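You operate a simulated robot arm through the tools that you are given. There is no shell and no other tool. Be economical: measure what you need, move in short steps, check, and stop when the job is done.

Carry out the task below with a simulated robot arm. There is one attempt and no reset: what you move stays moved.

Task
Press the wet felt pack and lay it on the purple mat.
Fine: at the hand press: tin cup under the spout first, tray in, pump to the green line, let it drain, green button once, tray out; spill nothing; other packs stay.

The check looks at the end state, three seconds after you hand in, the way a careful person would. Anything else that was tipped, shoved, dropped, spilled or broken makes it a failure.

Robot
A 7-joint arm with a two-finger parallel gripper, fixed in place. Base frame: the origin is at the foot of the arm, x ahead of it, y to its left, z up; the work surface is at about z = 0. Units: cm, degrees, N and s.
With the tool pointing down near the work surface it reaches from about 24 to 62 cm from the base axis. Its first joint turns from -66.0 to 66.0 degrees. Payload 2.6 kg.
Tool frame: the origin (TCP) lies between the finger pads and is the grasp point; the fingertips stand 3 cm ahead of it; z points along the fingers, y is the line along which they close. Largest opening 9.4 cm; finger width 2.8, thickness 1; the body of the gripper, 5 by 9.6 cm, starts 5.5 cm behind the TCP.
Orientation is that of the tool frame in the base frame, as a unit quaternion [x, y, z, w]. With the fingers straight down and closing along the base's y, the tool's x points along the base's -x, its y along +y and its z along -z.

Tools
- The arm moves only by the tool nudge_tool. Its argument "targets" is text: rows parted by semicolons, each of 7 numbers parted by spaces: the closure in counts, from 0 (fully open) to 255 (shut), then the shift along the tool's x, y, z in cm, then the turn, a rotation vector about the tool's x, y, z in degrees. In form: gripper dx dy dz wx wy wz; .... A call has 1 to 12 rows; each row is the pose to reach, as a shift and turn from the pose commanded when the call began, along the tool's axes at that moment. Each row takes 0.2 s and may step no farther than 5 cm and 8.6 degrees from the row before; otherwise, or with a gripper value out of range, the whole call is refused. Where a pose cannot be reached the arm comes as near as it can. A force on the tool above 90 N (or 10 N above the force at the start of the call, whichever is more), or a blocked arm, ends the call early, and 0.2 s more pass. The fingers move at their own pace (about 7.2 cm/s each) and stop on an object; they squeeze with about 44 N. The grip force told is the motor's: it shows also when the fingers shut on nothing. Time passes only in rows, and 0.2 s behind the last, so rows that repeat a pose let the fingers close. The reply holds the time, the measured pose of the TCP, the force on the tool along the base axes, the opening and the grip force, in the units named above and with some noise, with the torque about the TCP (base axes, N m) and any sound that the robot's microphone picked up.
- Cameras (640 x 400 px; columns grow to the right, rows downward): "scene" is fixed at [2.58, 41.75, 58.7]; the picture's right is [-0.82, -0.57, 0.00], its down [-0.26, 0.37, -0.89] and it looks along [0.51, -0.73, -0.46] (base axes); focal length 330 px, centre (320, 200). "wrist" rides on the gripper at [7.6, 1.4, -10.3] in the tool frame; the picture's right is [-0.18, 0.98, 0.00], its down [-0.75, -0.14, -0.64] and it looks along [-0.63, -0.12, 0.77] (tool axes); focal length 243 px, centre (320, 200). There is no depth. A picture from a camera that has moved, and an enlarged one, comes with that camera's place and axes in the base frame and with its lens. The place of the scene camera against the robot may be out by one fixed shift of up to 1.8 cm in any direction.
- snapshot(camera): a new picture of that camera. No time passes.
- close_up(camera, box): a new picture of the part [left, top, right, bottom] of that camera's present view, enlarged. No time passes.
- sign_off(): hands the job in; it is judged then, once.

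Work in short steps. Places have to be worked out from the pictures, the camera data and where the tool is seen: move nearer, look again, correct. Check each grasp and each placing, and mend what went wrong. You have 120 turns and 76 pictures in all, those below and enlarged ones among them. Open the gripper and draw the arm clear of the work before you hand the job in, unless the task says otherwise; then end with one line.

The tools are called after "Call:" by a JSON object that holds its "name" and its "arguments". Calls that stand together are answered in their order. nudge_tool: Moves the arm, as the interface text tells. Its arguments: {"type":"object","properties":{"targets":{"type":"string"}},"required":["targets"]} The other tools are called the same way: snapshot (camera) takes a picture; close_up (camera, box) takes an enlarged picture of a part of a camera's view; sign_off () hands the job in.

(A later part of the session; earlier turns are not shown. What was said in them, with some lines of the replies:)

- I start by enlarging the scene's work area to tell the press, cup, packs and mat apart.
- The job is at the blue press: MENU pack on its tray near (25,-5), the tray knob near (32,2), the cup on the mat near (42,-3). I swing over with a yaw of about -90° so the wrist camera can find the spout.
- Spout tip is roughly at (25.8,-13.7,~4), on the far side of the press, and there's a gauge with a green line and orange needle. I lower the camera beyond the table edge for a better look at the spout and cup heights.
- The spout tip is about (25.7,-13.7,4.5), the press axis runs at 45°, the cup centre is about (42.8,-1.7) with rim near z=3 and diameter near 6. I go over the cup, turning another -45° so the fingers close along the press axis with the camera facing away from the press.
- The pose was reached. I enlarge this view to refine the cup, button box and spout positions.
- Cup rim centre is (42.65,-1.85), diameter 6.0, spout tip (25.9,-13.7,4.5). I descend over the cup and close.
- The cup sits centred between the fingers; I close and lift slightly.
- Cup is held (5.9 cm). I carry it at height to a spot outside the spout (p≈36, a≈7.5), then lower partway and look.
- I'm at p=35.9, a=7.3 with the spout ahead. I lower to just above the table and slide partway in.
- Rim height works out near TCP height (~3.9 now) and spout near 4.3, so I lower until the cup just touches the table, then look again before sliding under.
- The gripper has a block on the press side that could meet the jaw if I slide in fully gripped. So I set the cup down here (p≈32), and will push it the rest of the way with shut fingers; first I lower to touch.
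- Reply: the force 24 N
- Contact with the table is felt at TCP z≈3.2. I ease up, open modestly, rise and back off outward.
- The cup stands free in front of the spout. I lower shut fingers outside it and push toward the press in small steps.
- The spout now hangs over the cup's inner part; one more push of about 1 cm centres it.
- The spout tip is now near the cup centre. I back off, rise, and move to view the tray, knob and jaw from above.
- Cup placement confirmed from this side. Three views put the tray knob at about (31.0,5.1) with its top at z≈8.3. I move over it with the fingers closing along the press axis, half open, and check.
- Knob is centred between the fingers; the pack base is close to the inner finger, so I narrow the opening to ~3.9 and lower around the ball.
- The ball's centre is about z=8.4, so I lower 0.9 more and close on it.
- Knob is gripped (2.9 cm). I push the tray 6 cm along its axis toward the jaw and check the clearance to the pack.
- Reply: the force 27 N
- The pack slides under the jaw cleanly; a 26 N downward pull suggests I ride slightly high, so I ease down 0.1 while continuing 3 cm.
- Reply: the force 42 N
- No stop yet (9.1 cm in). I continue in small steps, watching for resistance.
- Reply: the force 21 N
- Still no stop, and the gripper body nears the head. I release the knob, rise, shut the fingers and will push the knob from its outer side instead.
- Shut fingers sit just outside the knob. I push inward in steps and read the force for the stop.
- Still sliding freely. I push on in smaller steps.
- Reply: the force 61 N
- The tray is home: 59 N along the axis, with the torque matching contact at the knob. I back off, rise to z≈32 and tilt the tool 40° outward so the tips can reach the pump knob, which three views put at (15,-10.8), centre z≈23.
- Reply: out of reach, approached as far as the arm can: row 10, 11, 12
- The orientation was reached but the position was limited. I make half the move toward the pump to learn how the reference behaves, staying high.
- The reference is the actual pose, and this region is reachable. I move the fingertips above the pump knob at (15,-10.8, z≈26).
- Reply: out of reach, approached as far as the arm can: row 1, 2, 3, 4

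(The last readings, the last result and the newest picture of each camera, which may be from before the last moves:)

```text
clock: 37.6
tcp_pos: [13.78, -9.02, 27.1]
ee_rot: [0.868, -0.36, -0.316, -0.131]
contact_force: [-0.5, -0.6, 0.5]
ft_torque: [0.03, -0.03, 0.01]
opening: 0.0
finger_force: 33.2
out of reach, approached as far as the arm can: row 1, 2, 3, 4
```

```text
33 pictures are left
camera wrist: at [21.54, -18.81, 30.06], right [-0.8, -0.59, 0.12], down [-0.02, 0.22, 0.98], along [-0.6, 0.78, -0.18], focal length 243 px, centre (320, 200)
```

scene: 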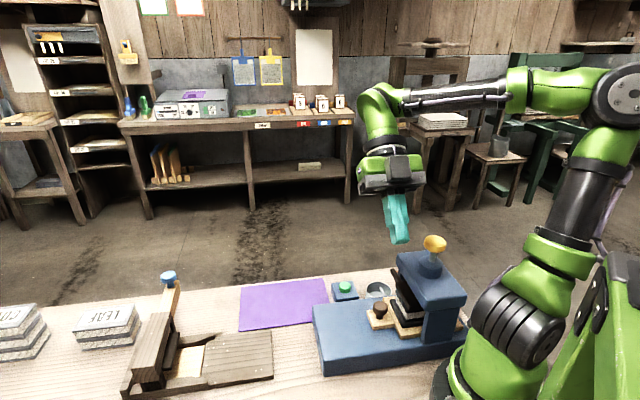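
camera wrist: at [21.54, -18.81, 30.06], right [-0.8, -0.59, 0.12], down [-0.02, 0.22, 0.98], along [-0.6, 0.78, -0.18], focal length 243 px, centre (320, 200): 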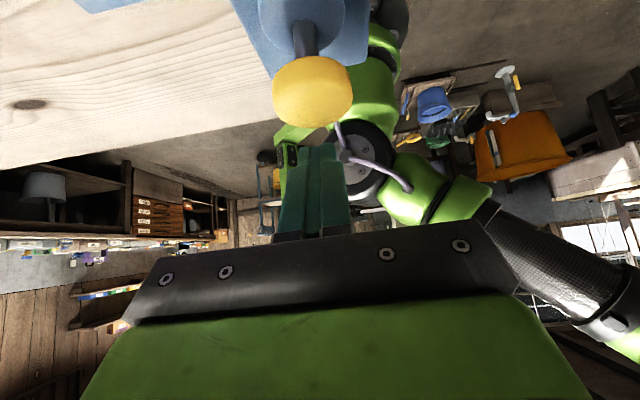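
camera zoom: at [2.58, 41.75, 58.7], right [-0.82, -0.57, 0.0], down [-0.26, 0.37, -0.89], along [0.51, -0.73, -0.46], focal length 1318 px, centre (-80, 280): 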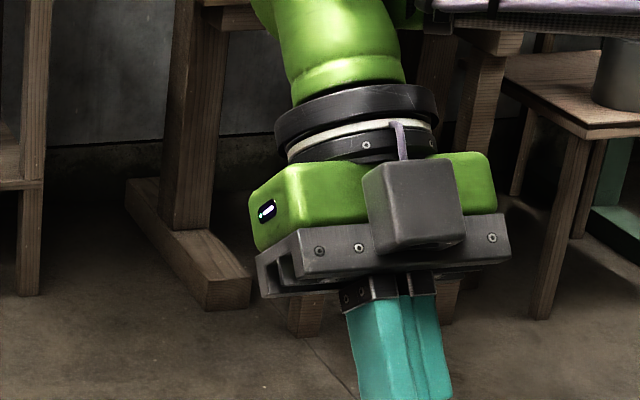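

The wrist limits how much inward tilt is possible here, so I cut the tilt to ~20° while moving the tips over the knob.

Call:
{"name": "nudge_tool", "arguments": {"targets": "255 0 0 -1.5 0 7 0; 255 0.6 0.2 -3.3 0 14 0; 255 1.3 0.4 -3.3 0 20 0; 255 1.3 0.4 -3.3 0 20 0"}}

Call:
{"name": "snapshot", "arguments": {"camera": "wrist"}}

Call:
{"name": "close_up", "arguments": {"camera": "scene", "box": [356, 180, 516, 280]}}

```text
clock: 38.6
tcp_pos: [15.73, -11.52, 28.74]
ee_rot: [0.91, -0.377, -0.16, -0.067]
contact_force: [-0.2, -0.1, -0.7]
ft_torque: [0.0, 0.03, 0.01]
opening: 0.0
finger_force: 33.0
```

```text
32 pictures are left
camera wrist: at [22.15, -20.11, 35.84], right [-0.82, -0.57, 0.06], down [-0.25, 0.45, 0.86], along [-0.52, 0.69, -0.51], focal length 243 px, centre (320, 200)
```

wrist: 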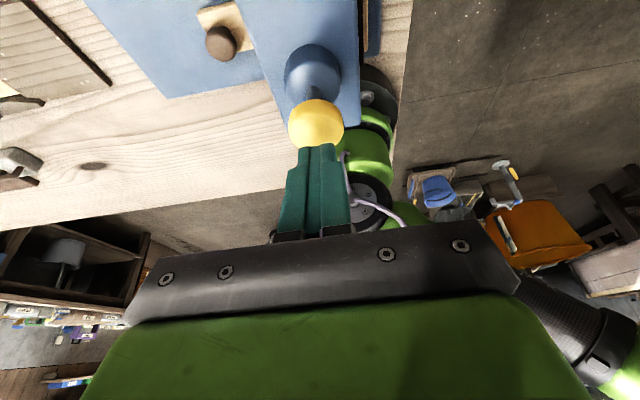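

```text
4.00 times, centred on (436, 230) of scene
camera zoom: at [2.58, 41.75, 58.7], right [-0.82, -0.57, 0.0], down [-0.26, 0.37, -0.89], along [0.51, -0.73, -0.46], focal length 1318 px, centre (-144, 80)
```

zoom: 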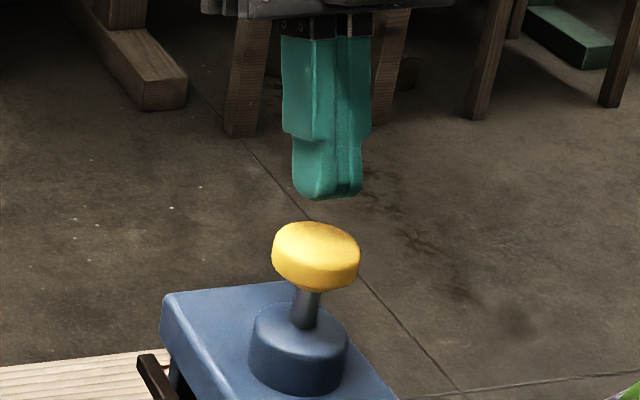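

Tips are above the yellow knob with ~2 cm to its top, and about 2 cm of stem is available. I press straight down gently in small steps, watching force and sound.

Call:
{"name": "nudge_tool", "arguments": {"targets": "255 0.34 0 0.94 0 0 0; 255 0.6 0 1.65 0 0 0; 255 0.68 0 1.88 0 0 0; 255 0.77 0 2.1 0 0 0; 255 0.86 0 2.35 0 0 0; 255 0.86 0 2.35 0 0 0"}}

Call:
{"name": "close_up", "arguments": {"camera": "scene", "box": [356, 180, 516, 280]}}

```text
clock: 40.0
tcp_pos: [15.57, -11.69, 26.2]
ee_rot: [0.91, -0.378, -0.161, -0.067]
contact_force: [1.5, 0.5, 2.9]
ft_torque: [0.0, -0.06, 0.03]
opening: 0.02
finger_force: 33.2
```

```text
4.00 times, centred on (436, 230) of scene
camera zoom: at [2.58, 41.75, 58.7], right [-0.82, -0.57, 0.0], down [-0.26, 0.37, -0.89], along [0.51, -0.73, -0.46], focal length 1318 px, centre (-144, 80)
```

zoom: 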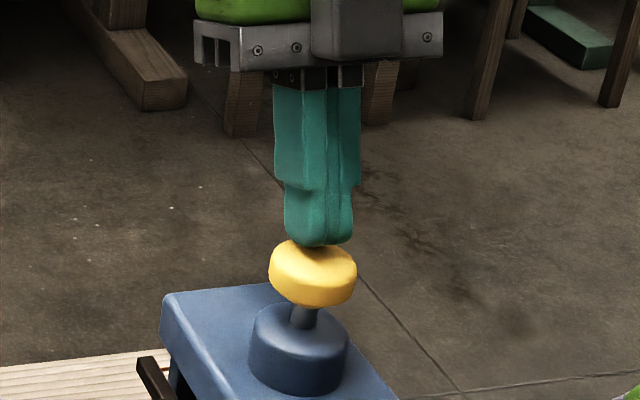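

The knob goes down with light force (about 1 cm so far). I finish the stroke, then release upward.

Call:
{"name": "nudge_tool", "arguments": {"targets": "255 0.14 0 0.38 0 0 0; 255 0.27 0 0.75 0 0 0; 255 0.38 0 1.03 0 0 0; 255 0.48 0 1.32 0 0 0; 255 0.48 0 1.32 0 0 0"}}

```text
clock: 41.2
tcp_pos: [15.51, -11.52, 25.06]
ee_rot: [0.91, -0.376, -0.16, -0.066]
contact_force: [1.6, -5.5, 11.8]
ft_torque: [-0.14, -0.1, 0.02]
opening: 0.0
finger_force: 32.5
```

That met ~12 N, likely the bottom of the stroke. I rise, straighten the tool and step outward to read the gauge.

Call:
{"name": "nudge_tool", "arguments": {"targets": "255 -0.7 0 -1.9 0 0 0; 255 -1.3 0 -3.7 0 0 0; 255 -0.5 0 -4.7 0 7 0; 255 0.4 0 -5.2 0 14 0; 255 1.1 0 -5.7 0 20 0; 255 1.1 0 -5.7 0 20 0"}}

Call:
{"name": "close_up", "arguments": {"camera": "wrist", "box": [240, 0, 496, 160]}}

```text
clock: 42.6
tcp_pos: [17.57, -13.63, 29.96]
ee_rot: [0.924, -0.383, 0.0, 0.0]
contact_force: [1.1, 0.4, -0.9]
ft_torque: [-0.01, 0.02, 0.02]
opening: 0.0
finger_force: 32.6
```

```text
2.50 times, centred on (368, 80) of wrist
camera zoom: at [21.96, -20.1, 40.19], right [-0.83, -0.56, 0.0], down [-0.43, 0.63, 0.64], along [-0.36, 0.53, -0.77], focal length 606 px, centre (200, 500)
```

zoom: 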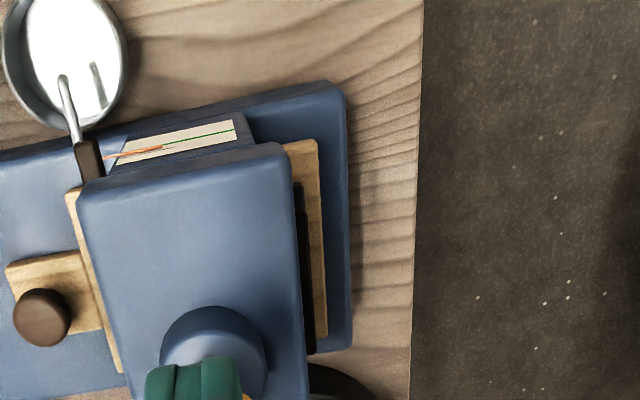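

Call:
{"name": "close_up", "arguments": {"camera": "wrist", "box": [274, 38, 350, 85]}}

```text
8.42 times, centred on (312, 62) of wrist
camera zoom: at [21.96, -20.1, 40.19], right [-0.83, -0.56, 0.0], down [-0.43, 0.63, 0.64], along [-0.36, 0.53, -0.77], focal length 2043 px, centre (387, 1366)
```

zoom: 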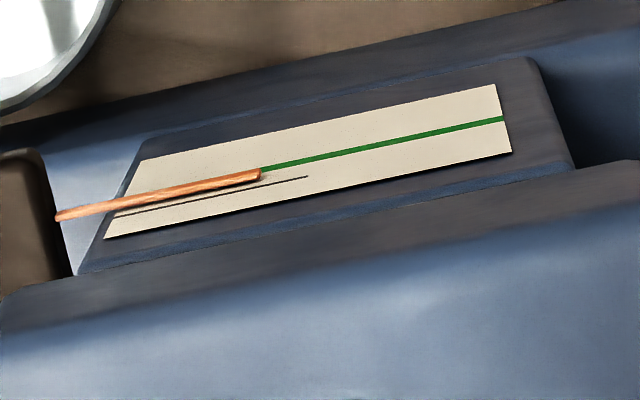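

The gauge is visible: an orange pointer riding with the jaw in front of a card with a green line. From above, parallax fools me, so I go lower and outward for a squarer look.

Call:
{"name": "nudge_tool", "arguments": {"targets": "255 3 0.2 2 0 0 0; 255 6 0.5 5 0 0 0; 255 8 0.8 9 0 0 0; 255 9.4 0.8 13 0 0 0; 255 9.4 0.8 16 0 0 0; 255 9.4 0.8 16 0 0 0"}}

Call:
{"name": "close_up", "arguments": {"camera": "wrist", "box": [230, 125, 390, 225]}}

```text
clock: 44.0
tcp_pos: [23.67, -20.74, 16.05]
ee_rot: [0.924, -0.382, 0.001, 0.0]
contact_force: [-0.2, -0.2, 1.0]
ft_torque: [-0.01, 0.0, 0.01]
opening: 0.0
finger_force: 32.9
out of reach, approached as far as the arm can: row 5, 6
```

```text
4.00 times, centred on (310, 175) of wrist
camera zoom: at [27.98, -27.19, 26.3], right [-0.83, -0.56, 0.0], down [-0.43, 0.63, 0.64], along [-0.36, 0.53, -0.77], focal length 970 px, centre (360, 300)
```

zoom: 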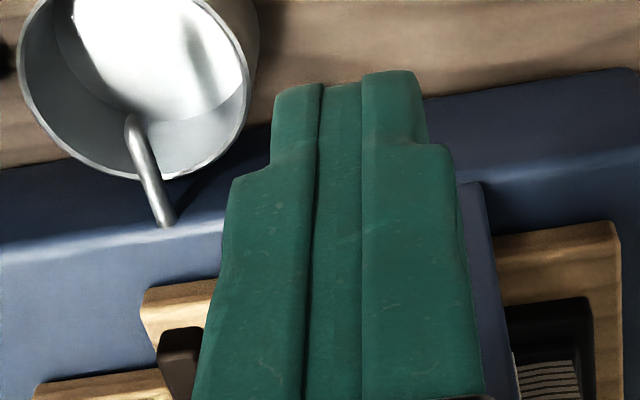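

The shut fingers hide the gauge; opening them will clear the view.

Call:
{"name": "nudge_tool", "arguments": {"targets": "0 0 0 0 0 0 0; 0 0 0 0 0 0 0; 0 0 0 0 0 0 0; 0 0 0 0 0 0 0"}}

Call:
{"name": "close_up", "arguments": {"camera": "wrist", "box": [250, 140, 394, 230]}}

```text
clock: 45.0
tcp_pos: [23.62, -20.8, 16.03]
ee_rot: [0.924, -0.383, 0.0, 0.0]
contact_force: [-0.6, 0.6, -0.2]
ft_torque: [0.01, -0.02, 0.0]
opening: 9.41
finger_force: 0.0
```

```text
4.44 times, centred on (322, 185) of wrist
camera zoom: at [27.97, -27.19, 26.32], right [-0.83, -0.56, 0.0], down [-0.43, 0.63, 0.64], along [-0.36, 0.53, -0.77], focal length 1078 px, centre (311, 267)
```

zoom: 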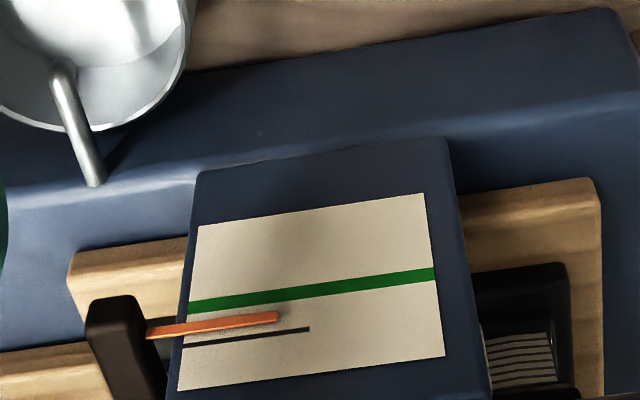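

Clear view now: black zero mark, green line, and the orange pointer has moved about a third of the way. I return above the pump and give a second identical stroke.

Call:
{"name": "nudge_tool", "arguments": {"targets": "255 0 0 -4.9 0 0 0; 255 -2 -0.3 -9 0 0 0; 255 -5.5 -0.5 -12 0 0 0; 255 -9 -0.8 -12.7 0 -7 0; 255 -12.2 -0.96 -12.7 0 -14 0; 255 -12.2 -0.96 -12.7 0 -20 0; 255 -12.2 -0.96 -10.9 0 -20 0; 255 -12.2 -0.96 -10 0 -20 0; 255 -12.2 -0.96 -9.3 0 -20 0; 255 -12.2 -0.96 -8.8 0 -20 0; 255 -12.2 -0.96 -8.8 0 -20 0"}}

Call:
{"name": "close_up", "arguments": {"camera": "scene", "box": [356, 180, 516, 280]}}

```text
clock: 47.4
tcp_pos: [15.73, -11.59, 24.84]
ee_rot: [0.909, -0.378, -0.16, -0.068]
contact_force: [-0.7, -6.4, 20.7]
ft_torque: [-0.2, 0.03, -0.03]
opening: 0.0
finger_force: 32.9
```

```text
4.00 times, centred on (436, 230) of scene
camera zoom: at [2.58, 41.75, 58.7], right [-0.82, -0.57, 0.0], down [-0.26, 0.37, -0.89], along [0.51, -0.73, -0.46], focal length 1318 px, centre (-144, 80)
```

zoom: 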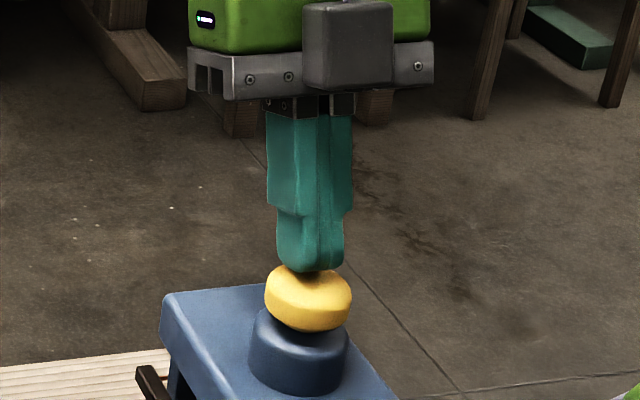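

Second stroke bottomed. I back away and return to the gauge view with fingers open.

Call:
{"name": "nudge_tool", "arguments": {"targets": "255 -0.68 0 -1.88 0 0 0; 255 -1.37 0 -3.76 0 0 0; 255 2.39 0 -5.13 0 7 0; 255 6.3 0.2 -5.5 0 14 0; 0 9.8 0.5 -5.2 0 20 0; 0 12 0.9 -2.3 0 20 0; 0 13.2 0.9 1 0 20 0; 0 14.4 0.9 4.1 0 20 0; 0 14.4 0.9 4.1 0 20 0"}}

Call:
{"name": "close_up", "arguments": {"camera": "wrist", "box": [250, 140, 394, 230]}}

```text
clock: 49.4
tcp_pos: [23.79, -20.93, 16.16]
ee_rot: [0.923, -0.384, 0.004, 0.001]
contact_force: [0.8, 0.1, 0.0]
ft_torque: [-0.01, 0.0, 0.0]
opening: 9.4
finger_force: 0.1
```

```text
4.44 times, centred on (322, 185) of wrist
camera zoom: at [28.08, -27.27, 26.58], right [-0.83, -0.56, 0.0], down [-0.43, 0.64, 0.64], along [-0.36, 0.53, -0.77], focal length 1078 px, centre (311, 267)
```

zoom: 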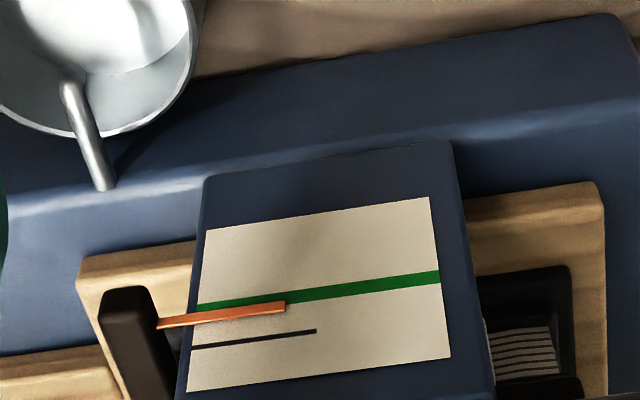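

Pointer advanced again to about two thirds (≈15 px per stroke, ~12 px left). One more equal stroke should land on the green line.

Call:
{"name": "nudge_tool", "arguments": {"targets": "255 0 0 -4.9 0 0 0; 255 -2 -0.3 -9 0 0 0; 255 -5.5 -0.5 -12 0 0 0; 255 -9 -0.8 -12.6 0 -7 0; 255 -12.3 -0.96 -12.6 0 -14 0; 255 -12.3 -0.96 -12.6 0 -20 0; 255 -12.3 -0.96 -10.8 0 -20 0; 255 -12.3 -0.96 -9.9 0 -20 0; 255 -12.3 -0.96 -9.2 0 -20 0; 255 -12.3 -0.96 -8.8 0 -20 0; 255 -12.3 -0.96 -8.8 0 -20 0"}}

Call:
{"name": "nudge_tool", "arguments": {"targets": "255 -0.68 0 -1.88 0 0 0; 255 -1.37 0 -3.76 0 0 0; 255 2.39 0 -5.13 0 7 0; 255 6.3 0.2 -5.5 0 14 0; 0 9.8 0.5 -5.2 0 20 0; 0 12 0.9 -2.3 0 20 0; 0 13.2 0.9 1 0 20 0; 0 14.4 0.9 4.1 0 20 0; 0 14.4 0.9 4.1 0 20 0"}}

Call:
{"name": "close_up", "arguments": {"camera": "wrist", "box": [250, 140, 394, 230]}}

```text
clock: 51.8
tcp_pos: [15.72, -11.28, 24.93]
ee_rot: [0.91, -0.376, -0.16, -0.068]
contact_force: [0.8, -2.8, 22.4]
ft_torque: [-0.1, -0.02, -0.06]
opening: 0.0
finger_force: 32.7
```

```text
clock: 53.8
tcp_pos: [23.53, -20.7, 16.13]
ee_rot: [0.924, -0.383, 0.0, 0.0]
contact_force: [-0.1, 0.4, 0.2]
ft_torque: [-0.01, 0.02, -0.03]
opening: 9.35
finger_force: 0.1
```

```text
4.44 times, centred on (322, 185) of wrist
camera zoom: at [27.95, -27.05, 26.43], right [-0.83, -0.56, 0.0], down [-0.43, 0.63, 0.64], along [-0.36, 0.53, -0.77], focal length 1078 px, centre (311, 267)
```

zoom: 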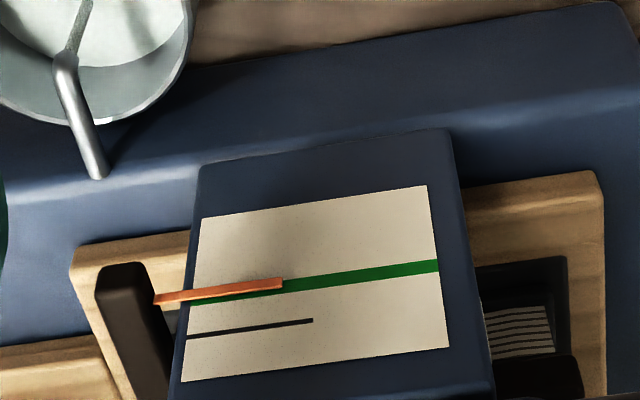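

The pointer is on the green line and water is running into the cup. I wait for it to drain, then look again.

Call:
{"name": "nudge_tool", "arguments": {"targets": "0 0 0 0 0 0 0; 0 0 0 0 0 0 0; 0 0 0 0 0 0 0; 0 0 0 0 0 0 0; 0 0 0 0 0 0 0; 0 0 0 0 0 0 0; 0 0 0 0 0 0 0; 0 0 0 0 0 0 0; 0 0 0 0 0 0 0; 0 0 0 0 0 0 0; 0 0 0 0 0 0 0; 0 0 0 0 0 0 0"}}

Call:
{"name": "nudge_tool", "arguments": {"targets": "0 0 0 0 0 0 0; 0 0 0 0 0 0 0; 0 0 0 0 0 0 0; 0 0 0 0 0 0 0; 0 0 0 0 0 0 0; 0 0 0 0 0 0 0; 0 0 0 0 0 0 0; 0 0 0 0 0 0 0; 0 0 0 0 0 0 0; 0 0 0 0 0 0 0; 0 0 0 0 0 0 0; 0 0 0 0 0 0 0"}}

Call:
{"name": "close_up", "arguments": {"camera": "wrist", "box": [226, 90, 386, 230]}}

```text
clock: 56.4
tcp_pos: [23.51, -20.59, 16.19]
ee_rot: [0.924, -0.382, 0.0, -0.001]
contact_force: [0.5, -0.2, -0.5]
ft_torque: [0.0, -0.02, -0.02]
opening: 9.39
finger_force: 0.0
```

```text
clock: 59.0
tcp_pos: [23.62, -20.7, 16.26]
ee_rot: [0.924, -0.383, 0.0, 0.0]
contact_force: [0.5, -0.4, -0.1]
ft_torque: [0.02, 0.0, 0.0]
opening: 9.41
finger_force: 0.0
```

```text
2.86 times, centred on (306, 160) of wrist
camera zoom: at [27.95, -27.05, 26.46], right [-0.83, -0.56, 0.0], down [-0.43, 0.63, 0.64], along [-0.36, 0.53, -0.77], focal length 693 px, centre (360, 314)
```

zoom: 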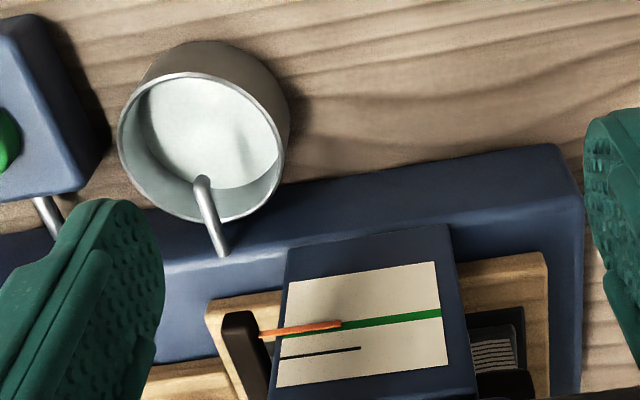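

The stream has stopped, the water is in the cup and the pointer holds on the green. I shut the fingers and move above the green button at about (33.1,-10.2), top near z≈4.3.

Call:
{"name": "nudge_tool", "arguments": {"targets": "0 0 0 0 0 0 0; 0 0 0 0 0 0 0; 0 0 0 0 0 0 0; 0 0 0 0 0 0 0; 255 0 0 -1 0 0 0; 255 -0.3 -4 -1 0 0 0; 255 -0.5 -8 -1 0 0 0; 255 -0.7 -12 -1 0 0 0; 255 -0.7 -14.15 0 0 0 0; 255 -0.7 -14.15 4 0 0 0; 255 -0.7 -14.15 7 0 0 0; 255 -0.7 -14.15 7 0 0 0"}}

Call:
{"name": "snapshot", "arguments": {"camera": "wrist"}}

Call:
{"name": "close_up", "arguments": {"camera": "scene", "box": [296, 230, 424, 310]}}

```text
clock: 61.6
tcp_pos: [32.97, -9.8, 8.96]
ee_rot: [0.924, -0.382, 0.0, 0.0]
contact_force: [0.2, 0.2, -0.8]
ft_torque: [0.01, -0.01, 0.01]
opening: 0.02
finger_force: 32.7
out of reach, approached as far as the arm can: row 6, 7, 8, 9
```

```text
21 pictures are left
camera wrist: at [37.31, -16.33, 19.11], right [-0.82, -0.57, 0.0], down [-0.43, 0.63, 0.64], along [-0.36, 0.53, -0.77], focal length 243 px, centre (320, 200)
```

wrist: 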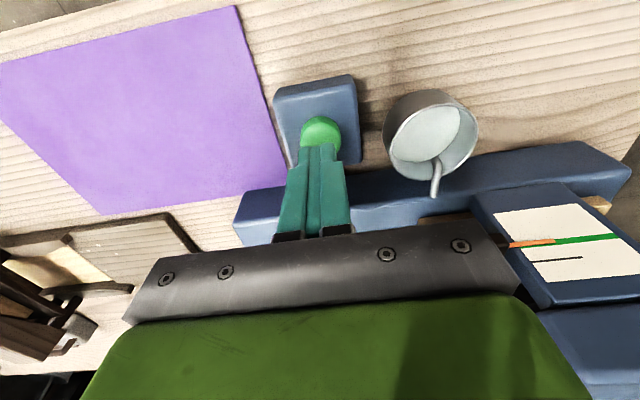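

```text
5.00 times, centred on (360, 270) of scene
camera zoom: at [2.58, 41.76, 58.7], right [-0.82, -0.57, 0.0], down [-0.26, 0.37, -0.89], along [0.51, -0.73, -0.46], focal length 1648 px, centre (120, -150)
```

zoom: 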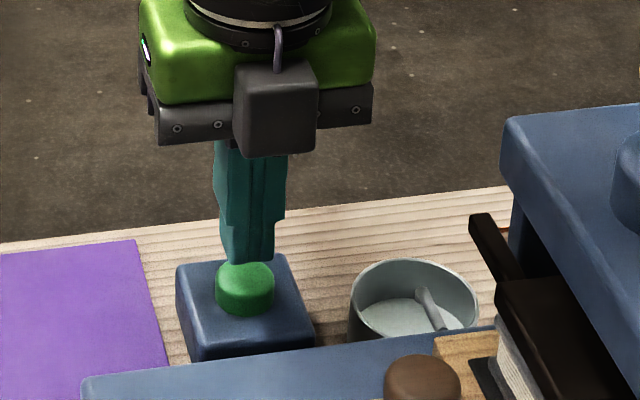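

Tips are ~0.5 cm short along p; I shift outward and press down slowly, once, reading the sound.

Call:
{"name": "nudge_tool", "arguments": {"targets": "255 0.5 0 0 0 0 0; 255 0.5 0 0.8 0 0 0; 255 0.5 0 1.3 0 0 0; 255 0.5 0 1.6 0 0 0; 255 0.5 0 1.9 0 0 0; 255 0.5 0 2.1 0 0 0"}}

```text
clock: 63.0
tcp_pos: [33.5, -10.49, 6.96]
ee_rot: [0.924, -0.383, 0.001, 0.001]
contact_force: [0.3, 0.0, 2.5]
ft_torque: [0.03, -0.04, -0.04]
opening: 0.01
finger_force: 32.8
heard: click
```

A click was heard. I lift straight off and look at the button, gauge and jaw.

Call:
{"name": "nudge_tool", "arguments": {"targets": "255 0 0 -2 0 0 0; 255 0 0 -5 0 0 0; 255 0 0 -9 0 0 0; 255 0 0 -9 0 0 0; 255 0 0 -9 0 0 0"}}

Call:
{"name": "snapshot", "arguments": {"camera": "wrist"}}

```text
clock: 64.2
tcp_pos: [33.59, -10.6, 15.99]
ee_rot: [0.924, -0.383, 0.001, 0.0]
contact_force: [0.9, -0.1, 0.4]
ft_torque: [0.02, 0.02, 0.0]
opening: 0.0
finger_force: 32.7
```

```text
19 pictures are left
camera wrist: at [38.02, -16.96, 26.26], right [-0.83, -0.56, 0.0], down [-0.43, 0.63, 0.64], along [-0.36, 0.53, -0.77], focal length 243 px, centre (320, 200)
```

wrist: 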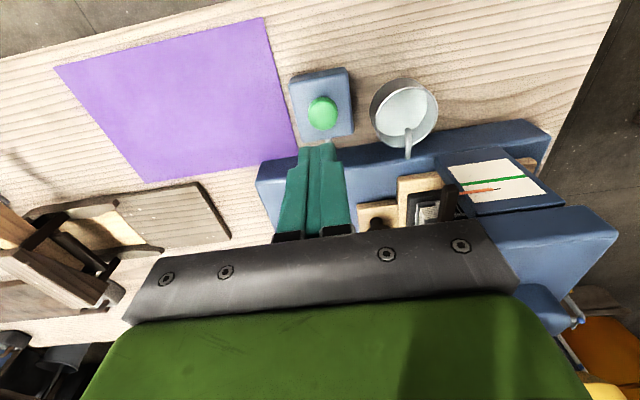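

The pointer is back at the zero mark: the press is released. Next I go above the pushed-in knob (p≈18.4, a≈11.8) with a 20° lean away from the head, fingers at 3.9 cm.

Call:
{"name": "nudge_tool", "arguments": {"targets": "150 0 0 -3.5 0 0 0; 150 -4 0 -5 -5 0 0; 150 -8 0 -5 -10 0 0; 150 -12.8 0.5 -5 -15 0 0; 150 -12.8 2.2 -3 -20 0 0; 150 -12.8 2.2 0 -20 0 0; 150 -12.8 2.2 1.4 -20 0 0; 150 -12.8 2.2 1.4 -20 0 0"}}

Call:
{"name": "snapshot", "arguments": {"camera": "wrist"}}

Call:
{"name": "close_up", "arguments": {"camera": "scene", "box": [316, 230, 476, 330]}}

```text
clock: 66.0
tcp_pos: [23.04, -2.95, 14.73]
ee_rot: [0.91, -0.377, -0.066, 0.16]
contact_force: [0.1, -0.3, 0.2]
ft_torque: [0.01, -0.01, -0.02]
opening: 3.87
finger_force: 0.2
```

```text
18 pictures are left
camera wrist: at [29.86, -6.86, 24.78], right [-0.78, -0.52, 0.34], down [-0.28, 0.78, 0.56], along [-0.55, 0.34, -0.76], focal length 243 px, centre (320, 200)
```

wrist: 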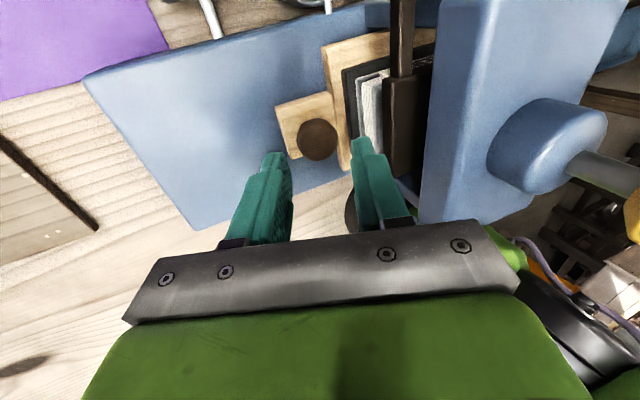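

```text
4.00 times, centred on (396, 280) of scene
camera zoom: at [2.58, 41.75, 58.7], right [-0.82, -0.57, 0.0], down [-0.26, 0.37, -0.89], along [0.51, -0.73, -0.46], focal length 1318 px, centre (16, -120)
```

zoom: 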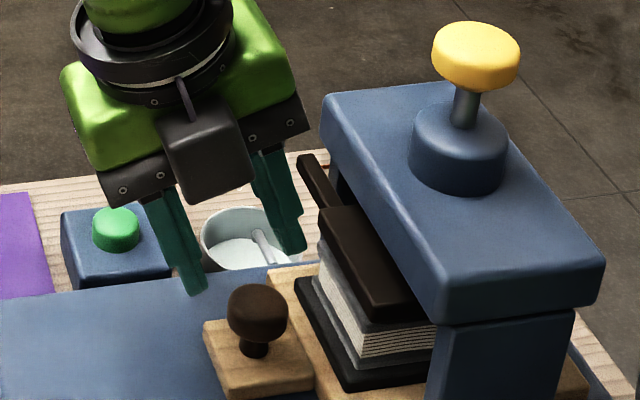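

Clear of the head; the knob reads (21.2,-4.1). I descend along the tool axis over the ball and close.

Call:
{"name": "nudge_tool", "arguments": {"targets": "150 0 -0.1 2 0 0 0; 150 0 -0.1 3.5 0 0 0; 150 0 -0.1 4.5 0 0 0; 150 0 -0.1 5.1 0 0 0; 150 0 -0.1 5.1 0 0 0; 200 0 -0.1 5.1 0 0 0; 255 0 -0.1 5.1 0 0 0; 255 0 -0.1 5.1 0 0 0"}}

Call:
{"name": "close_up", "arguments": {"camera": "scene", "box": [316, 230, 476, 330]}}

```text
clock: 67.8
tcp_pos: [21.72, -3.97, 10.0]
ee_rot: [0.91, -0.378, -0.064, 0.158]
contact_force: [-10.0, 34.1, 74.5]
ft_torque: [1.88, -1.38, -0.05]
opening: 3.18
finger_force: 44.0
```

```text
4.00 times, centred on (396, 280) of scene
camera zoom: at [2.56, 41.76, 58.7], right [-0.82, -0.57, 0.0], down [-0.26, 0.37, -0.89], along [0.51, -0.73, -0.46], focal length 1318 px, centre (16, -120)
```

zoom: 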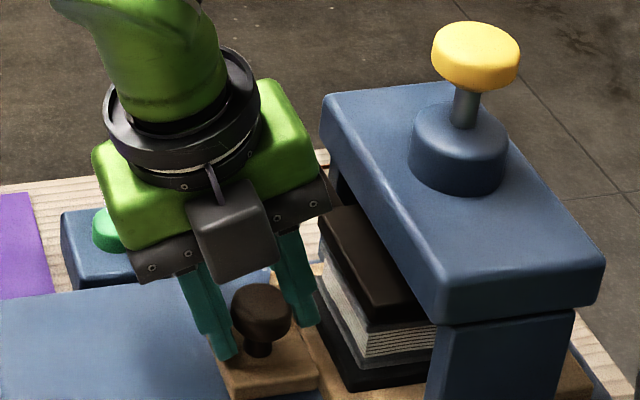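

The outer fingertip is pressing on the tab (74 N up). I open slightly, rise 0.6 cm, and close again.

Call:
{"name": "nudge_tool", "arguments": {"targets": "160 0 0 -0.2 0 0 0; 150 0 0 -0.6 0 0 0; 150 0 0 -0.6 0 0 0; 255 0 0 -0.6 0 0 0; 255 0 0 -0.6 0 0 0; 255 0 0 -0.6 0 0 0"}}

```text
clock: 69.2
tcp_pos: [21.66, -4.02, 10.21]
ee_rot: [0.911, -0.375, -0.066, 0.16]
contact_force: [14.3, 5.2, -48.7]
ft_torque: [0.05, -0.28, -0.02]
opening: 2.96
finger_force: 44.8
```

Good grip on the ball (2.96). I ease down a touch and pull the tray outward along its axis 6 cm.

Call:
{"name": "nudge_tool", "arguments": {"targets": "255 0 -0.05 0.14 0 0 0; 255 0 -0.99 -0.2 0 0 0; 255 0 -1.93 -0.54 0 0 0; 255 0 -2.87 -0.89 0 0 0; 255 0 -3.81 -1.23 0 0 0; 255 0 -4.75 -1.57 0 0 0; 255 0 -5.69 -1.91 0 0 0; 255 0 -5.69 -1.91 0 0 0"}}

Call:
{"name": "close_up", "arguments": {"camera": "scene", "box": [286, 230, 510, 370]}}

```text
clock: 71.0
tcp_pos: [26.17, 0.34, 10.24]
ee_rot: [0.91, -0.377, -0.066, 0.16]
contact_force: [-3.8, 4.4, 3.3]
ft_torque: [0.15, 0.17, -0.49]
opening: 2.94
finger_force: 44.8
```

```text
2.86 times, centred on (398, 300) of scene
camera zoom: at [2.58, 41.75, 58.7], right [-0.82, -0.57, 0.0], down [-0.26, 0.37, -0.89], along [0.51, -0.73, -0.46], focal length 942 px, centre (97, -86)
```

zoom: 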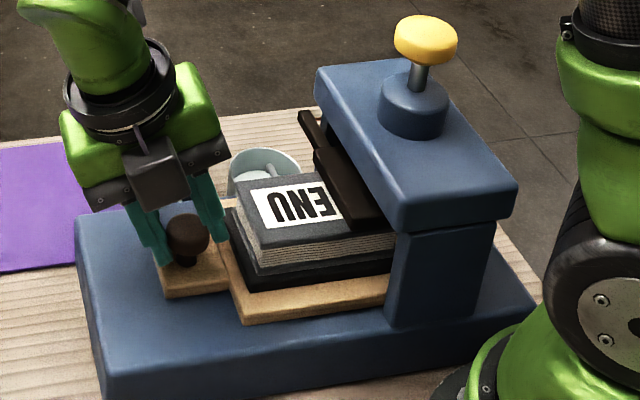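

The tray follows smoothly. I pull the remaining ~7 cm to its original out position.

Call:
{"name": "nudge_tool", "arguments": {"targets": "255 0 -0.94 -0.34 0 0 0; 255 0 -1.88 -0.68 0 0 0; 255 0 -2.82 -1.03 0 0 0; 255 0 -3.76 -1.37 0 0 0; 255 0 -4.7 -1.71 0 0 0; 255 0 -5.64 -2.05 0 0 0; 255 0 -6.4 -2.33 0 0 0; 255 0 -6.77 -2.46 0 0 0; 255 0 -6.77 -2.46 0 0 0"}}

Call:
{"name": "close_up", "arguments": {"camera": "scene", "box": [254, 230, 478, 370]}}

```text
clock: 73.0
tcp_pos: [31.2, 5.43, 10.22]
ee_rot: [0.91, -0.378, -0.066, 0.159]
contact_force: [-6.4, 7.9, 41.6]
ft_torque: [-0.1, 0.31, -0.05]
opening: 2.96
finger_force: 44.9
```

```text
2.86 times, centred on (366, 300) of scene
camera zoom: at [2.57, 41.75, 58.7], right [-0.82, -0.57, 0.0], down [-0.26, 0.37, -0.89], along [0.51, -0.73, -0.46], focal length 942 px, centre (189, -86)
```

zoom: 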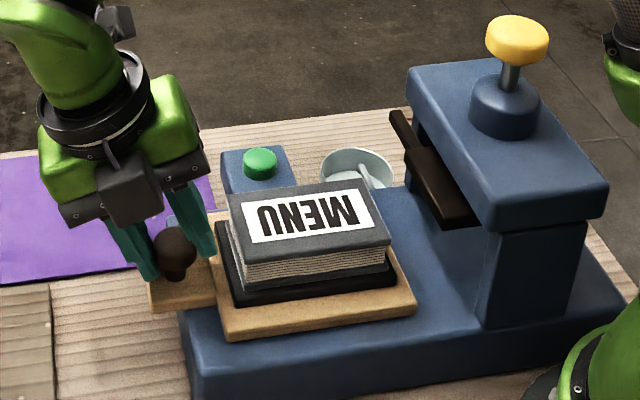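

The tray is fully out and the pack is pressed (grey, thinner). I let go of the knob, retreat along the tool axis, rise and straighten the tool.

Call:
{"name": "nudge_tool", "arguments": {"targets": "150 0 0 0 0 0 0; 140 0 0 0 0 0 0; 140 0 0 -2 0 0 0; 140 0 0 -5 0 0 0; 140 0 0.9 -8 7 0 0; 140 0 1.7 -11 14 0 0; 140 0 1.7 -12 20 0 0; 140 0 1.7 -12 20 0 0"}}

```text
clock: 74.8
tcp_pos: [32.85, 7.15, 22.08]
ee_rot: [0.924, -0.383, 0.0, -0.002]
contact_force: [0.2, -0.4, 0.2]
ft_torque: [-0.01, -0.02, -0.01]
opening: 4.23
finger_force: 0.2
```

Now I turn +90° so the fingers close across the pack's short side, moving above it at z=22.

Call:
{"name": "nudge_tool", "arguments": {"targets": "60 0 0.9 0 0 0 7.5; 0 0 1.8 0 0 0 15; 0 0 2.7 0 0 0 22.5; 0 0 3.6 0 0 0 30; 0 0 4.5 0 0 0 37.5; 0 0 5.4 0 0 0 45; 0 0 6.3 0 0 0 52.5; 0 0 7.2 0 0 0 60; 0 0.1 8.1 0 0 0 67.5; 0 0.2 9 0 0 0 75; 0 0.2 9.9 0 0 0 82.5; 0 0.2 10.8 0 0 0 90"}}

Call:
{"name": "snapshot", "arguments": {"camera": "wrist"}}

```text
clock: 77.4
tcp_pos: [25.48, -0.66, 21.99]
ee_rot: [-0.383, 0.924, 0.001, 0.0]
contact_force: [0.3, -0.4, -0.3]
ft_torque: [-0.05, 0.0, 0.02]
opening: 9.37
finger_force: 0.0
```

```text
13 pictures are left
camera wrist: at [19.01, -5.06, 32.3], right [-0.56, 0.83, 0.0], down [0.63, 0.43, 0.64], along [0.53, 0.36, -0.77], focal length 243 px, centre (320, 200)
```

wrist: 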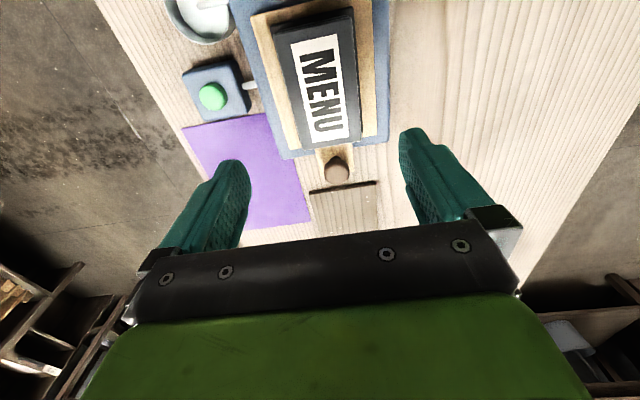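

Pack top corners work out to p 15.0–21.2 and a 11.2–21.5 (6.1 × 10.3 cm). I centre over it (p 18.1, a≈17.1) and lower to straddle the pack, tips above its base plate.

Call:
{"name": "nudge_tool", "arguments": {"targets": "0 0.4 0.35 3 0 0 0; 0 0.4 0.35 6 0 0 0; 0 0.4 0.35 9 0 0 0; 0 0.4 0.35 11 0 0 0; 0 0.4 0.35 11.6 0 0 0; 0 0.4 0.35 11.6 0 0 0"}}

Call:
{"name": "close_up", "arguments": {"camera": "scene", "box": [286, 250, 430, 340]}}

Call:
{"name": "snapshot", "arguments": {"camera": "wrist"}}

```text
clock: 78.8
tcp_pos: [24.81, -0.73, 10.47]
ee_rot: [-0.383, 0.924, 0.0, 0.0]
contact_force: [-0.2, 0.4, -0.6]
ft_torque: [0.0, -0.01, 0.02]
opening: 9.39
finger_force: 0.1
```

```text
4.44 times, centred on (358, 295) of scene
camera zoom: at [2.58, 41.75, 58.7], right [-0.82, -0.57, 0.0], down [-0.26, 0.37, -0.89], along [0.51, -0.73, -0.46], focal length 1465 px, centre (151, -222)
```

zoom: 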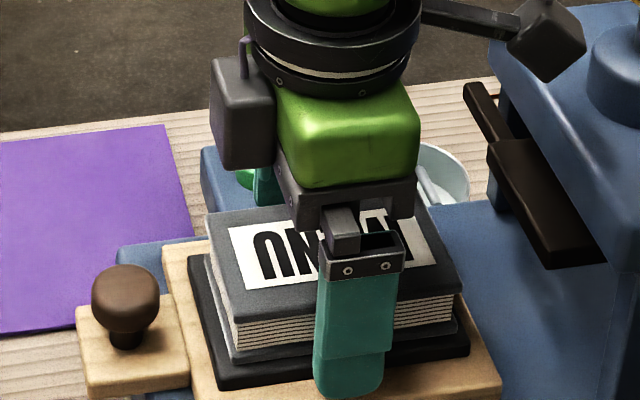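

```text
11 pictures are left
camera wrist: at [18.45, -5.09, 20.66], right [-0.56, 0.83, 0.0], down [0.63, 0.43, 0.64], along [0.53, 0.36, -0.77], focal length 243 px, centre (320, 200)
```

wrist: 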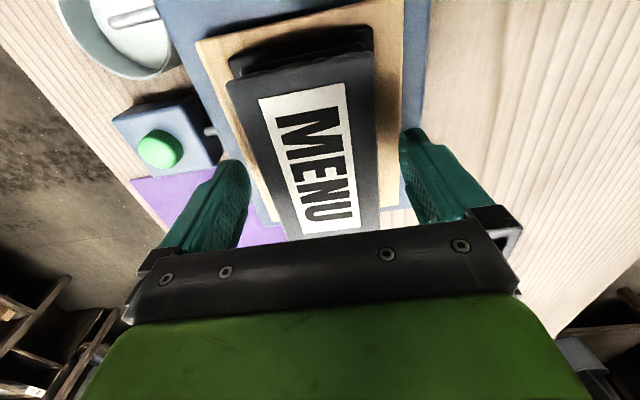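

Pack is between the fingers. I shift 0.2 toward +p, lower 0.5 and close.

Call:
{"name": "nudge_tool", "arguments": {"targets": "0 0 -0.2 0.3 0 0 0; 0 0 -0.2 0.5 0 0 0; 100 0 -0.2 0.5 0 0 0; 180 0 -0.2 0.5 0 0 0; 255 0 -0.2 0.5 0 0 0; 255 0 -0.2 0.5 0 0 0"}}

Call:
{"name": "close_up", "arguments": {"camera": "scene", "box": [286, 250, 430, 340]}}

```text
clock: 80.2
tcp_pos: [24.79, -0.61, 9.85]
ee_rot: [-0.383, 0.924, 0.003, -0.003]
contact_force: [-20.1, 26.5, 1.9]
ft_torque: [0.52, 0.1, 0.14]
opening: 7.11
finger_force: 45.1
```

```text
4.44 times, centred on (358, 295) of scene
camera zoom: at [2.58, 41.75, 58.7], right [-0.82, -0.57, 0.0], down [-0.26, 0.37, -0.89], along [0.51, -0.73, -0.46], focal length 1465 px, centre (151, -222)
```

zoom: 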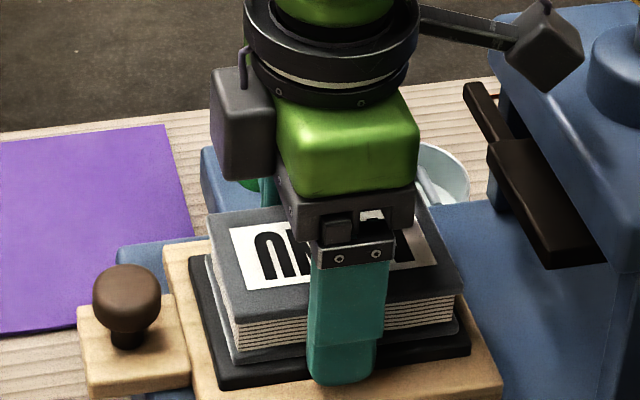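

Opening of 7.1 with 33 N side force suggests I've gripped the base plate, not the pack. I open, rise 0.7 and close again.

Call:
{"name": "nudge_tool", "arguments": {"targets": "40 0 0 0 0 0 0; 40 0 0 0 0 0 0; 40 0 0 -0.7 0 0 0; 40 0 0 -0.7 0 0 0; 255 0 0 -0.7 0 0 0; 255 0 0 -0.7 0 0 0; 255 0 0 -0.7 0 0 0"}}

Call:
{"name": "close_up", "arguments": {"camera": "scene", "box": [286, 250, 430, 340]}}

```text
clock: 81.8
tcp_pos: [25.11, -0.89, 10.58]
ee_rot: [-0.382, 0.924, -0.001, 0.0]
contact_force: [1.5, -1.2, 0.7]
ft_torque: [-0.08, -0.12, -0.01]
opening: 5.93
finger_force: 43.8
```

```text
4.44 times, centred on (358, 295) of scene
camera zoom: at [2.58, 41.75, 58.7], right [-0.82, -0.57, 0.0], down [-0.26, 0.37, -0.89], along [0.51, -0.73, -0.46], focal length 1465 px, centre (151, -222)
```

zoom: 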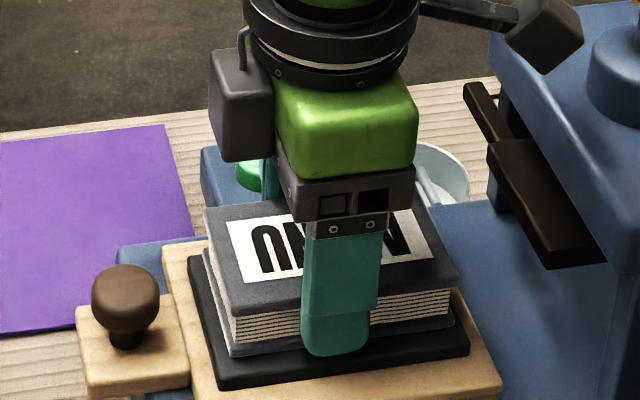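

Now the grip is on the pack itself (5.93, no side force). I lift slowly and check that only the pack comes.

Call:
{"name": "nudge_tool", "arguments": {"targets": "255 0 0 -0.5 0 0 0; 255 0 0 -1.2 0 0 0; 255 0 0 -2.5 0 0 0; 255 0 0 -4.5 0 0 0; 255 0 0 -7 0 0 0; 255 0 0 -7 0 0 0"}}

Call:
{"name": "snapshot", "arguments": {"camera": "scene"}}

```text
clock: 83.2
tcp_pos: [25.06, -0.86, 17.59]
ee_rot: [-0.382, 0.924, 0.0, 0.0]
contact_force: [-0.1, 0.1, -1.2]
ft_torque: [0.02, 0.03, 0.01]
opening: 5.93
finger_force: 44.4
```

```text
8 pictures are left
```

scene: 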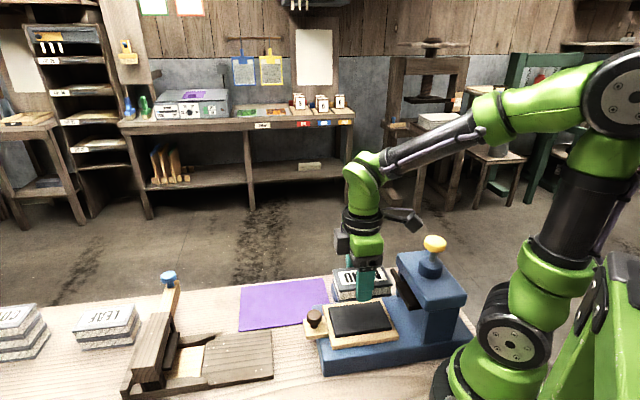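

Only the pack came up; the tray stays. I carry it over the mat's centre (a≈31, p≈32) and lower partway.

Call:
{"name": "nudge_tool", "arguments": {"targets": "255 -2.8 -2.72 0 0 0 0; 255 -5.6 -5.44 0 0 0 0; 255 -8.4 -8.16 0 0 0 0; 255 -11.2 -10.9 0 0 0 0; 255 -14 -13.6 0 0 0 0; 255 -14 -13.6 4 0 0 0; 255 -14 -13.6 8 0 0 0; 255 -14 -13.6 11 0 0 0; 255 -14 -13.6 11 0 0 0"}}

Call:
{"name": "snapshot", "arguments": {"camera": "scene"}}

```text
clock: 85.2
tcp_pos: [44.55, -0.66, 6.41]
ee_rot: [-0.383, 0.924, 0.0, 0.0]
contact_force: [0.2, -0.2, -1.8]
ft_torque: [-0.01, 0.0, -0.03]
opening: 5.93
finger_force: 43.8
```

```text
7 pictures are left
```

scene: 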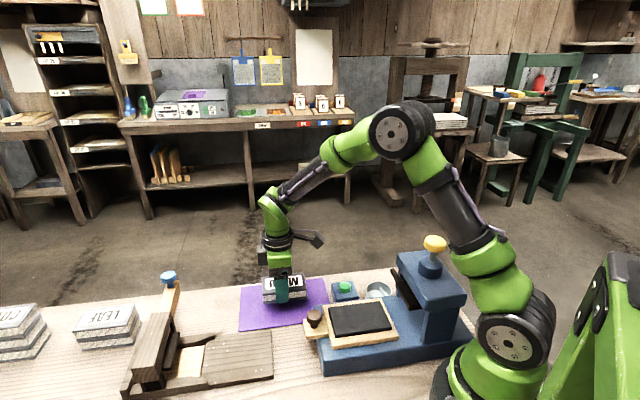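

It hangs over the middle of the mat. I lower in small steps until contact is felt.

Call:
{"name": "nudge_tool", "arguments": {"targets": "255 0 0 1 0 0 0; 255 0 0 1.8 0 0 0; 255 0 0 2.3 0 0 0; 255 0 0 2.6 0 0 0; 255 0 0 2.6 0 0 0"}}

```text
clock: 86.4
tcp_pos: [44.41, -0.63, 3.9]
ee_rot: [-0.383, 0.924, 0.001, 0.0]
contact_force: [0.2, -0.9, -1.9]
ft_torque: [0.05, -0.05, 0.0]
opening: 5.9
finger_force: 44.0
```

Call:
{"name": "nudge_tool", "arguments": {"targets": "255 0 0 0.15 0 0 0; 255 0 0 0.3 0 0 0; 255 0 0 0.3 0 0 0"}}

```text
clock: 87.2
tcp_pos: [44.65, -0.66, 3.78]
ee_rot: [-0.381, 0.925, 0.0, 0.0]
contact_force: [-21.1, 3.2, 46.7]
ft_torque: [-1.22, 0.45, -0.4]
opening: 5.91
finger_force: 43.4
```

The pack rests on the mat. I ease off, open, rise and draw clear.

Call:
{"name": "nudge_tool", "arguments": {"targets": "255 0 0 -0.2 0 0 0; 40 0 0 -0.2 0 0 0; 0 0 0 -0.2 0 0 0; 0 0 0 -0.2 0 0 0; 0 0 0 -2 0 0 0; 0 0 0 -5 0 0 0; 0 0 0 -9.5 0 0 0; 0 0 0 -14 0 0 0; 0 0 0 -18 0 0 0; 0 0 0 -21 0 0 0; 0 0 0 -21 0 0 0"}}

Call:
{"name": "close_up", "arguments": {"camera": "scene", "box": [220, 230, 476, 390]}}

Call:
{"name": "snapshot", "arguments": {"camera": "wrist"}}

```text
clock: 89.6
tcp_pos: [44.42, -0.48, 24.58]
ee_rot: [-0.383, 0.924, 0.0, 0.0]
contact_force: [0.1, 0.5, 0.4]
ft_torque: [0.02, 0.02, 0.01]
opening: 9.38
finger_force: 0.0
```

```text
2.50 times, centred on (348, 310) of scene
camera zoom: at [2.58, 41.75, 58.7], right [-0.82, -0.57, 0.0], down [-0.26, 0.37, -0.89], along [0.51, -0.73, -0.46], focal length 824 px, centre (250, -75)
```

zoom: 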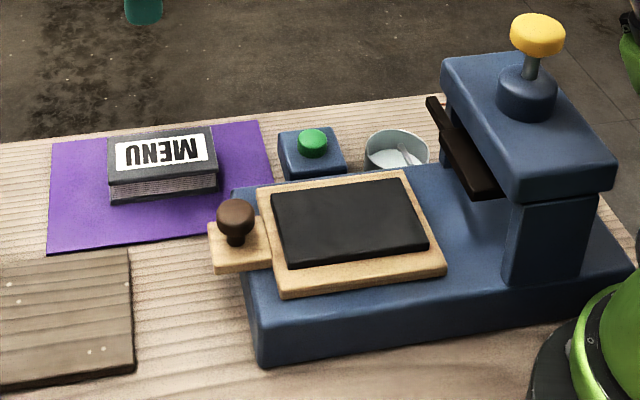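

```text
5 pictures are left
camera wrist: at [38.21, -4.84, 34.91], right [-0.57, 0.82, 0.0], down [0.63, 0.43, 0.64], along [0.53, 0.36, -0.77], focal length 243 px, centre (320, 200)
```

wrist: 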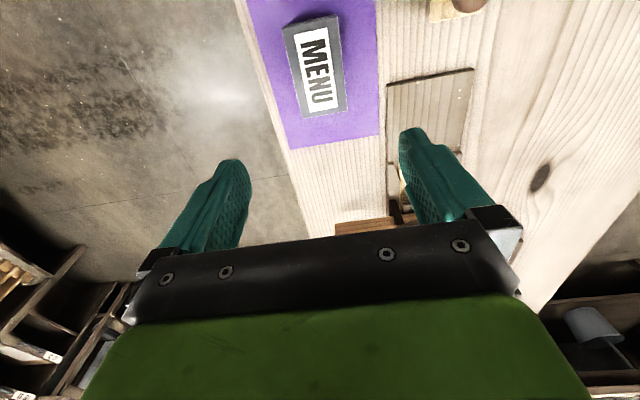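

The pack lies flat within the mat. The tray is out, the jaw is up, the water is in the cup, nothing shows as spilled, and the arm is open and clear, so I hand in.

Call:
{"name": "sign_off", "arguments": {}}

```text
The job is handed in.
```

The MENU pack is pressed and lying flat on the purple mat. The tin cup stands under the spout holding the drained water, the tray is out, and I saw nothing spilled and no other pack moved.
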